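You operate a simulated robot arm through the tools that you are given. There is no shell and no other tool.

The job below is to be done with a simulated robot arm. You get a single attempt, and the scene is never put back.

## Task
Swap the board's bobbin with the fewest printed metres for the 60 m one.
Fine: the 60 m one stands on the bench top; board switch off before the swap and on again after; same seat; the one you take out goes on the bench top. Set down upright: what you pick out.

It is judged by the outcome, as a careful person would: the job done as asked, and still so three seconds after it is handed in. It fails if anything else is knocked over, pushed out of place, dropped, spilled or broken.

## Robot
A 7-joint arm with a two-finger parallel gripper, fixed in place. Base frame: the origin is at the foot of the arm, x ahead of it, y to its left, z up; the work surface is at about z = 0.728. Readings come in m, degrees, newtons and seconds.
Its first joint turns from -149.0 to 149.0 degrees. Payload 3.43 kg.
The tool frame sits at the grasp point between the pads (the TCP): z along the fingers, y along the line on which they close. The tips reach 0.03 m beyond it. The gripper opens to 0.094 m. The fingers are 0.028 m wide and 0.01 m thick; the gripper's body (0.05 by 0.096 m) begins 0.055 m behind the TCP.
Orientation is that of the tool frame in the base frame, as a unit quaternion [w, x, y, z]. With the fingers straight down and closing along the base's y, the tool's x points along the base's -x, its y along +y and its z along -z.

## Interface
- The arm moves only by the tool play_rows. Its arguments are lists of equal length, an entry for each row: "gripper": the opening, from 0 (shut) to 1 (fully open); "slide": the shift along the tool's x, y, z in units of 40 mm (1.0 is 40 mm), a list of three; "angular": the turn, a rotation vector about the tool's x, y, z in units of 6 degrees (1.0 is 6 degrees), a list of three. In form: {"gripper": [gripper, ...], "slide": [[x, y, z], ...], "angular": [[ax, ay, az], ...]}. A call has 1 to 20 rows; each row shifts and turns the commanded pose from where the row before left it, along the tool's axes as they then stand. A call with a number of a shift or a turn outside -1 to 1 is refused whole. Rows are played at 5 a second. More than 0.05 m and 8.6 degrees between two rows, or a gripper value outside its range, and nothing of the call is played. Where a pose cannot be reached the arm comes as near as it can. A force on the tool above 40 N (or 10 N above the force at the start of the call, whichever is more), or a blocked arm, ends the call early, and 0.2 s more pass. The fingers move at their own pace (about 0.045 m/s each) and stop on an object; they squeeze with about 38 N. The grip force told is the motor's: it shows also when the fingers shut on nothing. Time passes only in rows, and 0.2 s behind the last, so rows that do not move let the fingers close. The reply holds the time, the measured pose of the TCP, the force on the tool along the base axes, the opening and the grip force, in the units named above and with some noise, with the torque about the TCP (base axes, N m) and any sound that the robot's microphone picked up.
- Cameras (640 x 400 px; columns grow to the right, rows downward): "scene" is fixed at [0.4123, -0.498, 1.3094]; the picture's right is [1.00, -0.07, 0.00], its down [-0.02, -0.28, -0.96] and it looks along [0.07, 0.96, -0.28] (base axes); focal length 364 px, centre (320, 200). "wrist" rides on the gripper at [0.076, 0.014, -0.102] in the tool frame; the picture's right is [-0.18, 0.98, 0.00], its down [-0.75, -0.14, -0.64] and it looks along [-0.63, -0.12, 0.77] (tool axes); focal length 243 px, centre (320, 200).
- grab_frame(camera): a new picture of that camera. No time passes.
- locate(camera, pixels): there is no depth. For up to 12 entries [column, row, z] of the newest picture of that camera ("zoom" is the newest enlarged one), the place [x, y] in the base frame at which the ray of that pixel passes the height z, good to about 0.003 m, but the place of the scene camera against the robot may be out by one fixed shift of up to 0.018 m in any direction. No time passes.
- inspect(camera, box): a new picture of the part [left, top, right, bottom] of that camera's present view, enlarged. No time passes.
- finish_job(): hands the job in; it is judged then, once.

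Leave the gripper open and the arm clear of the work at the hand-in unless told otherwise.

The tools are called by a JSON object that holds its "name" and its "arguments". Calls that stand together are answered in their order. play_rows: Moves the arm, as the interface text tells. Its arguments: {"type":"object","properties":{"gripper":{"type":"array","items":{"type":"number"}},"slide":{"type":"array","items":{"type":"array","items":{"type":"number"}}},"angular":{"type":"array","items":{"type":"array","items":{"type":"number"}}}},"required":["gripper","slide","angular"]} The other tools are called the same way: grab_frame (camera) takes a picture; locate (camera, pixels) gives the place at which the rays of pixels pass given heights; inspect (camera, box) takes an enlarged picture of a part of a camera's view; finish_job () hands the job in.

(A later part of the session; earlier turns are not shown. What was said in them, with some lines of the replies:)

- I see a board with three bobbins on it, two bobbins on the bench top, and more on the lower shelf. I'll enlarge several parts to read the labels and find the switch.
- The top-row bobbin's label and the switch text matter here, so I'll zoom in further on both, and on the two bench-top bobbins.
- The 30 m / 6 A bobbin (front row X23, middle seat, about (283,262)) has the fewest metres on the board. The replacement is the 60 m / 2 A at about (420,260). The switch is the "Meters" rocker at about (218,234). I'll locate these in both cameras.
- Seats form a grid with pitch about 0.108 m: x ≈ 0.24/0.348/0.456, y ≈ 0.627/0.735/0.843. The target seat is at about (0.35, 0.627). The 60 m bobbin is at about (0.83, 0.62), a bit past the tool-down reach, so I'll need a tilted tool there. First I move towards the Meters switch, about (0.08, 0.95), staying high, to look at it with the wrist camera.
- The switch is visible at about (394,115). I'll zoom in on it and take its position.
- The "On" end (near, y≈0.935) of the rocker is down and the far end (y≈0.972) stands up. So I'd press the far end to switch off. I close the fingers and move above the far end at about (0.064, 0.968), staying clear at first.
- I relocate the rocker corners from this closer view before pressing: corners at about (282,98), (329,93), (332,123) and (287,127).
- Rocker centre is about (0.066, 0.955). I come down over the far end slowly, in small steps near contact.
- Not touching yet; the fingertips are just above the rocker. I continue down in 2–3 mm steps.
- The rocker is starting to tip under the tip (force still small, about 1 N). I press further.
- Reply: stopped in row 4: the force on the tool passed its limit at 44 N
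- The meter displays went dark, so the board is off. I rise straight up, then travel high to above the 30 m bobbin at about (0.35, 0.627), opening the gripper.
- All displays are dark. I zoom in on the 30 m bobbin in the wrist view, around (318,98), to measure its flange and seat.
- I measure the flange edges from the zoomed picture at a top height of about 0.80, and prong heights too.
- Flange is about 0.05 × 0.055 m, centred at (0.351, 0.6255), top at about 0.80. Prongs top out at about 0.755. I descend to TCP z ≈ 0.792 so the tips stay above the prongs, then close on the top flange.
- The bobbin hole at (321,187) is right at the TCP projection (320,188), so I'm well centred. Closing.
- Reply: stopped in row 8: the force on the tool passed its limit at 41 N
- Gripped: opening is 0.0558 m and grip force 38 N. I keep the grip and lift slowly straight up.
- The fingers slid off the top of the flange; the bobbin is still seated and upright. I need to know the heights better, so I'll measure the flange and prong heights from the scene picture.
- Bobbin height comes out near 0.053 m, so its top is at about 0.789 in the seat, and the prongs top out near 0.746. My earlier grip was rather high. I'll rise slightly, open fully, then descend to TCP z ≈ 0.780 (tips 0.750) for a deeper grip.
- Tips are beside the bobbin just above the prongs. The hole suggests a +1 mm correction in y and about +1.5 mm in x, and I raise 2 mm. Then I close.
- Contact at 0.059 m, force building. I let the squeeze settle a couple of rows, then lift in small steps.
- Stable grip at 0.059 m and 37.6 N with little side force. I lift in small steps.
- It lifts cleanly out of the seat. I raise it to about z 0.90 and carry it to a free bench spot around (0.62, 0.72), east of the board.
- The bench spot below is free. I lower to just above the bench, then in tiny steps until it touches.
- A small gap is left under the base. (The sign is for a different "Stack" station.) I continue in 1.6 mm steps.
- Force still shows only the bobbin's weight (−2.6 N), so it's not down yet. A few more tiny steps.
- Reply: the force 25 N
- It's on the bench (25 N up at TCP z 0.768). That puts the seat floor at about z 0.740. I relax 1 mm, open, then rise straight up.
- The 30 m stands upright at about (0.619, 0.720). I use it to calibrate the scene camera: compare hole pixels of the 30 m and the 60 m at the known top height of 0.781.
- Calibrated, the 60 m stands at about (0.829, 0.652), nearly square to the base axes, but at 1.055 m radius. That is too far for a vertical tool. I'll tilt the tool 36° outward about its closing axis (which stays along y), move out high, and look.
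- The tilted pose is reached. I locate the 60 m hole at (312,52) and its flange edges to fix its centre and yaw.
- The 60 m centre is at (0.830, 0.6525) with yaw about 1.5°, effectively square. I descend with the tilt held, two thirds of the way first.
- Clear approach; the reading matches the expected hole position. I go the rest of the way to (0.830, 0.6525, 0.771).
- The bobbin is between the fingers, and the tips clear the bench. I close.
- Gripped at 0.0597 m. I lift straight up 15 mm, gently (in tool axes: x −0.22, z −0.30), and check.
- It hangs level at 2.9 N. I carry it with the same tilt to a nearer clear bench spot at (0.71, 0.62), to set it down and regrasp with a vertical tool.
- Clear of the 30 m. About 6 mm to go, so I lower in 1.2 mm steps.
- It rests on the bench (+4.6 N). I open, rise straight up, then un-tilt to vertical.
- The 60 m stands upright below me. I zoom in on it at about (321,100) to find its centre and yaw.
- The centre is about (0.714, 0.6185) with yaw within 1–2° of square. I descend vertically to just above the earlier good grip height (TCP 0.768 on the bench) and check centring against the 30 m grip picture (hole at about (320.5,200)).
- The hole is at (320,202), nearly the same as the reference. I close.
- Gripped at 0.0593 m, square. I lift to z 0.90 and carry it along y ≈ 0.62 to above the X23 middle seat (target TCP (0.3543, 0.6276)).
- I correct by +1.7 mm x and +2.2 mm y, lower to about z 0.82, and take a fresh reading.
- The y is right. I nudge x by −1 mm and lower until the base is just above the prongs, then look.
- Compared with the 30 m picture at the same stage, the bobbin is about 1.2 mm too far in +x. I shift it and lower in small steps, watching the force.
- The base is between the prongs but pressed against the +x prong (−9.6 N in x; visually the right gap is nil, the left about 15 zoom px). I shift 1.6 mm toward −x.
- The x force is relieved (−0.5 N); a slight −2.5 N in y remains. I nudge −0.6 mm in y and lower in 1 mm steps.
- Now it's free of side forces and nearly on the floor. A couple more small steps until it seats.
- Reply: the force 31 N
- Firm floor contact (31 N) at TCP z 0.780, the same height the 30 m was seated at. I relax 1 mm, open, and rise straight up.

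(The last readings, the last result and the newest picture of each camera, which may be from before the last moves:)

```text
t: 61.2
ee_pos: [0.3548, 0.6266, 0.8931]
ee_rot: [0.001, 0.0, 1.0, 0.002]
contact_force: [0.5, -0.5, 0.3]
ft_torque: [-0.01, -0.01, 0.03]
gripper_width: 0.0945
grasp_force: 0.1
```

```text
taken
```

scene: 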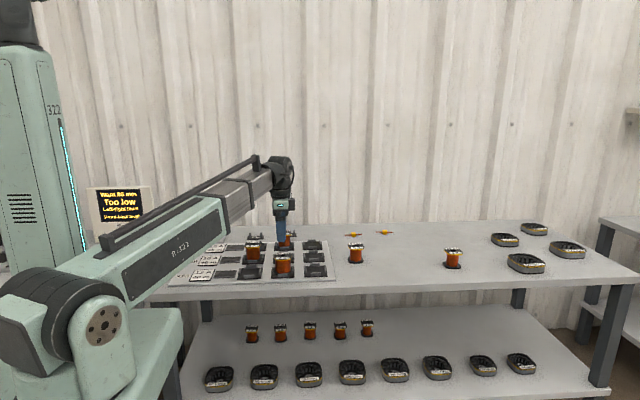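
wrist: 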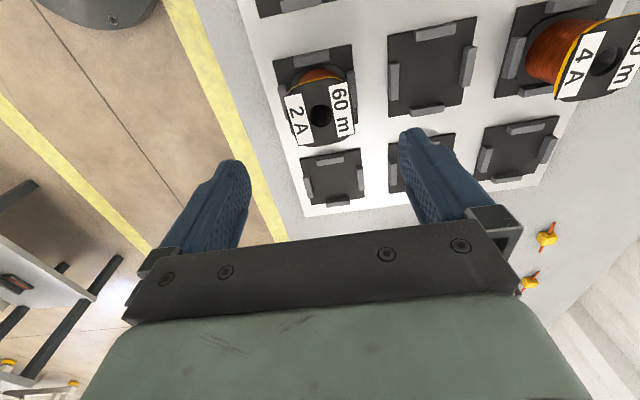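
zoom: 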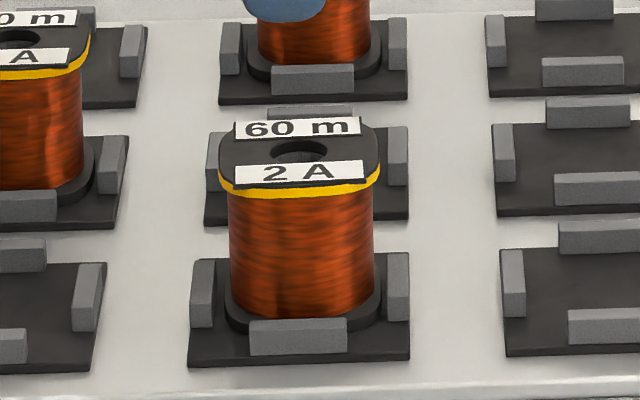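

The 60 m / 2 A is seated upright in the X23 middle seat, and the 30 m stands upright on the bench. Next: switch back on. I rise, travel high to above the near ("On") end of the rocker at (0.066, 0.939) with fingers shut, and come down to about z 0.80.

{"name": "play_rows", "arguments": {"gripper": [1, 0, 0, 0, 0, 0, 0, 0, 0, 0, 0, 0, 0, 0, 0, 0], "slide": [[0, 0, -1], [0.72, 0.78, 0], [0.72, 0.78, 0], [0.72, 0.78, 0], [0.72, 0.78, 0], [0.72, 0.78, 0], [0.72, 0.78, 0], [0.72, 0.78, 0], [0.72, 0.78, 0], [0.72, 0.78, 0], [0.72, 0.78, 0], [0, 0, 0.9], [0, 0, 0.9], [0, 0, 0.9], [0, 0, 0.5], [0, 0, 0]], "angular": [[0, 0, 0], [0, 0, 0], [0, 0, 0], [0, 0, 0], [0, 0, 0], [0, 0, 0], [0, 0, 0], [0, 0, 0], [0, 0, 0], [0, 0, 0], [0, 0, 0], [0, 0, 0], [0, 0, 0], [0, 0, 0], [0, 0, 0], [0, 0, 0]]}}

{"name": "inspect", "arguments": {"camera": "scene", "box": [180, 200, 260, 250]}}

{"name": "grab_frame", "arguments": {"camera": "wrist"}}

```text
t: 64.6
ee_pos: [0.0641, 0.9383, 0.8064]
ee_rot: [-0.001, 0.0, 1.0, 0.002]
contact_force: [0.6, -0.2, -0.6]
ft_torque: [0.02, -0.05, 0.0]
gripper_width: 0.0
grasp_force: 33.2
```

```text
8.00 times, centred on (220, 225) of scene
```

zoom: 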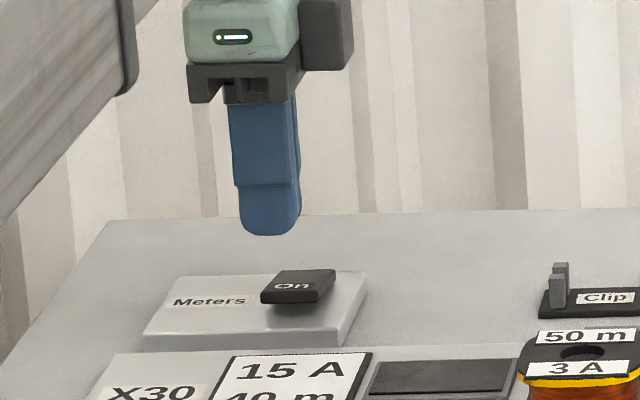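

```text
taken
```

wrist: 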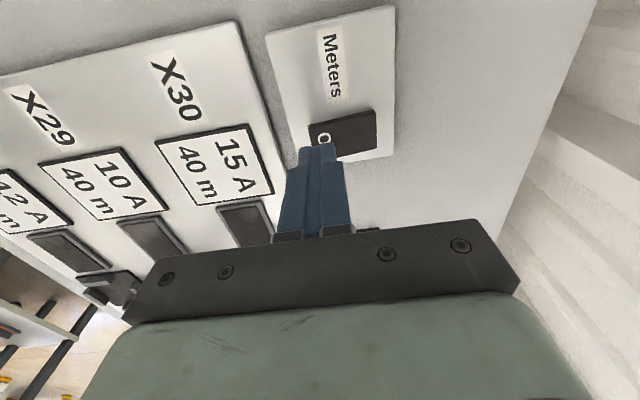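

The tips are over the raised "On" end. I press down in small steps.

{"name": "play_rows", "arguments": {"gripper": [0, 0, 0, 0, 0, 0, 0, 0, 0, 0, 0], "slide": [[-0.03, 0, 0.2], [0, 0, 0.15], [0, 0, 0.1], [0, 0, 0.06], [0, 0, 0.06], [0, 0, 0.06], [0, 0, 0.06], [0, 0, 0.06], [0, 0, 0.06], [0, 0, 0.06], [0, 0, 0]], "angular": [[0, 0, 0], [0, 0, 0], [0, 0, 0], [0, 0, 0], [0, 0, 0], [0, 0, 0], [0, 0, 0], [0, 0, 0], [0, 0, 0], [0, 0, 0], [0, 0, 0]]}}

{"name": "inspect", "arguments": {"camera": "scene", "box": [160, 200, 340, 300]}}

```text
t: 67.0
ee_pos: [0.0647, 0.9397, 0.7713]
ee_rot: [-0.001, -0.001, 1.0, 0.003]
contact_force: [-1.5, -2.8, 15.3]
ft_torque: [0.09, 0.02, -0.02]
gripper_width: 0.0
grasp_force: 32.9
```

```text
3.56 times, centred on (250, 250) of scene
```

zoom: 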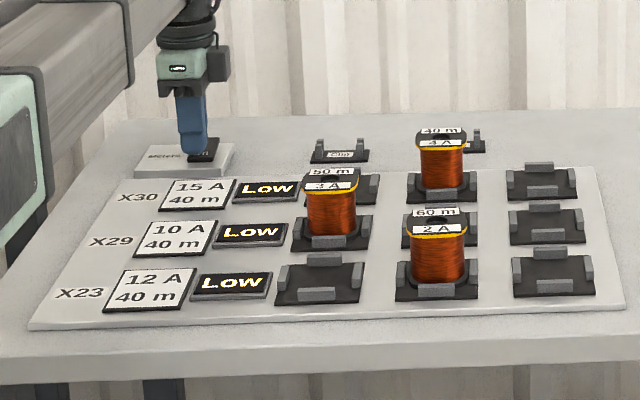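

The meters are lit again, and X23 now reads "Low" instead of "Short", so the 60 m bobbin is recognised in its seat. I rise straight up, pull the arm clear, and open the gripper.

{"name": "play_rows", "arguments": {"gripper": [0, 0, 0, 0, 0, 0, 1, 1, 1, 1, 1], "slide": [[0, 0, -0.3], [0, 0, -1], [0, 0, -1], [0, 0, -1], [0, 0, -1], [0, 0, -1], [0, 0, -1], [0.3, -0.8, -0.3], [0.3, -0.8, 0], [0, 0, 0], [0, 0, 0]], "angular": [[0, 0, 0], [0, 0, 0], [0, 0, 0], [0, 0, 0], [0, 0, 0], [0, 0, 0], [0, 0, 0], [0, 0, 0], [0, 0, 0], [0, 0, 0], [0, 0, 0]]}}

{"name": "grab_frame", "arguments": {"camera": "scene"}}

{"name": "inspect", "arguments": {"camera": "scene", "box": [160, 210, 340, 300]}}

{"name": "inspect", "arguments": {"camera": "scene", "box": [330, 215, 600, 290]}}

```text
t: 69.4
ee_pos: [0.041, 0.8734, 1.0329]
ee_rot: [0.0, 0.001, 1.0, 0.002]
contact_force: [0.7, -0.1, -0.5]
ft_torque: [-0.01, 0.03, 0.01]
gripper_width: 0.0941
grasp_force: 0.1
```

```text
taken
```

scene: 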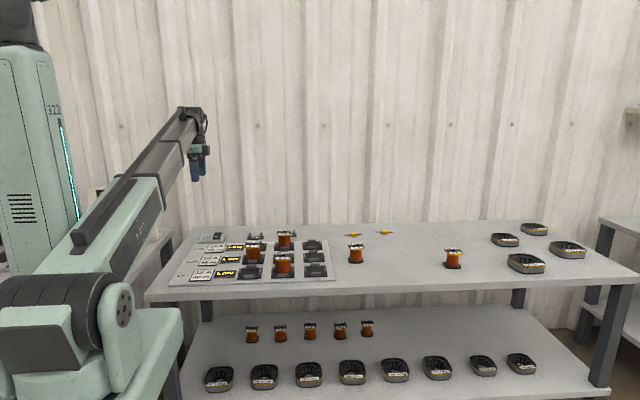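

```text
3.56 times, centred on (250, 255) of scene
```

zoom: 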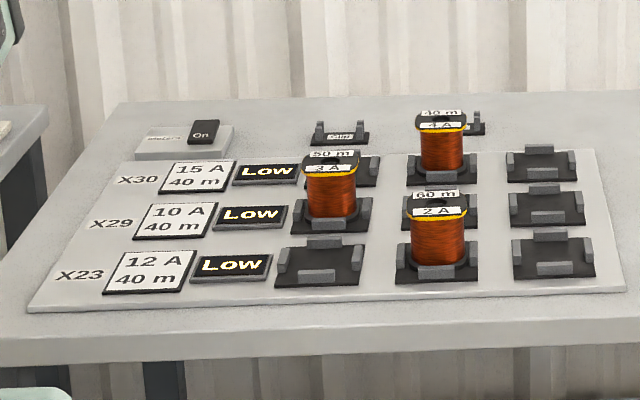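

```text
2.37 times, centred on (465, 252) of scene
```

zoom: 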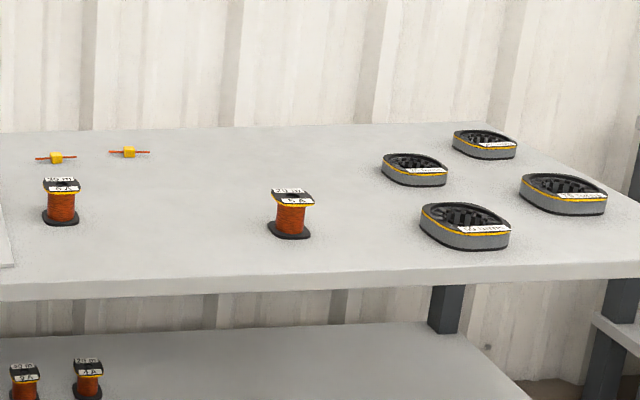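

The switch is On and the meters are lit. The 60 m is in the X23 middle seat, the 30 m stands upright on the bench top, and nothing else has moved. The gripper is open and the arm is clear, so I hand in.

{"name": "finish_job", "arguments": {}}

```text
The job is handed in.
```

The swap is done and handed in. The 60 m / 2 A bobbin is now in the X23 row's middle seat, where the 30 m / 6 A one (the fewest metres on the board) was.

- **Switch:** I pressed the "Meters" switch, the only one I found on the board, off before the swap and on again after. The meters went dark, then lit again.
- **Removed bobbin:** the 30 m stands upright on the bench top, just right of the board.
- **X23 meter:** it now reads "Low" instead of "Short". X29 and X30 still read "Low", as they did before.
- **Handling:** the first grip on the 30 m slipped off its top flange. The bobbin stayed seated, and a lower grip lifted it out cleanly. The 60 m stood too far out for a vertical tool, so I set it down closer on the bench and picked it up again before seating it.

In the last pictures nothing else on the bench or board had moved. The gripper is open and the arm is clear.
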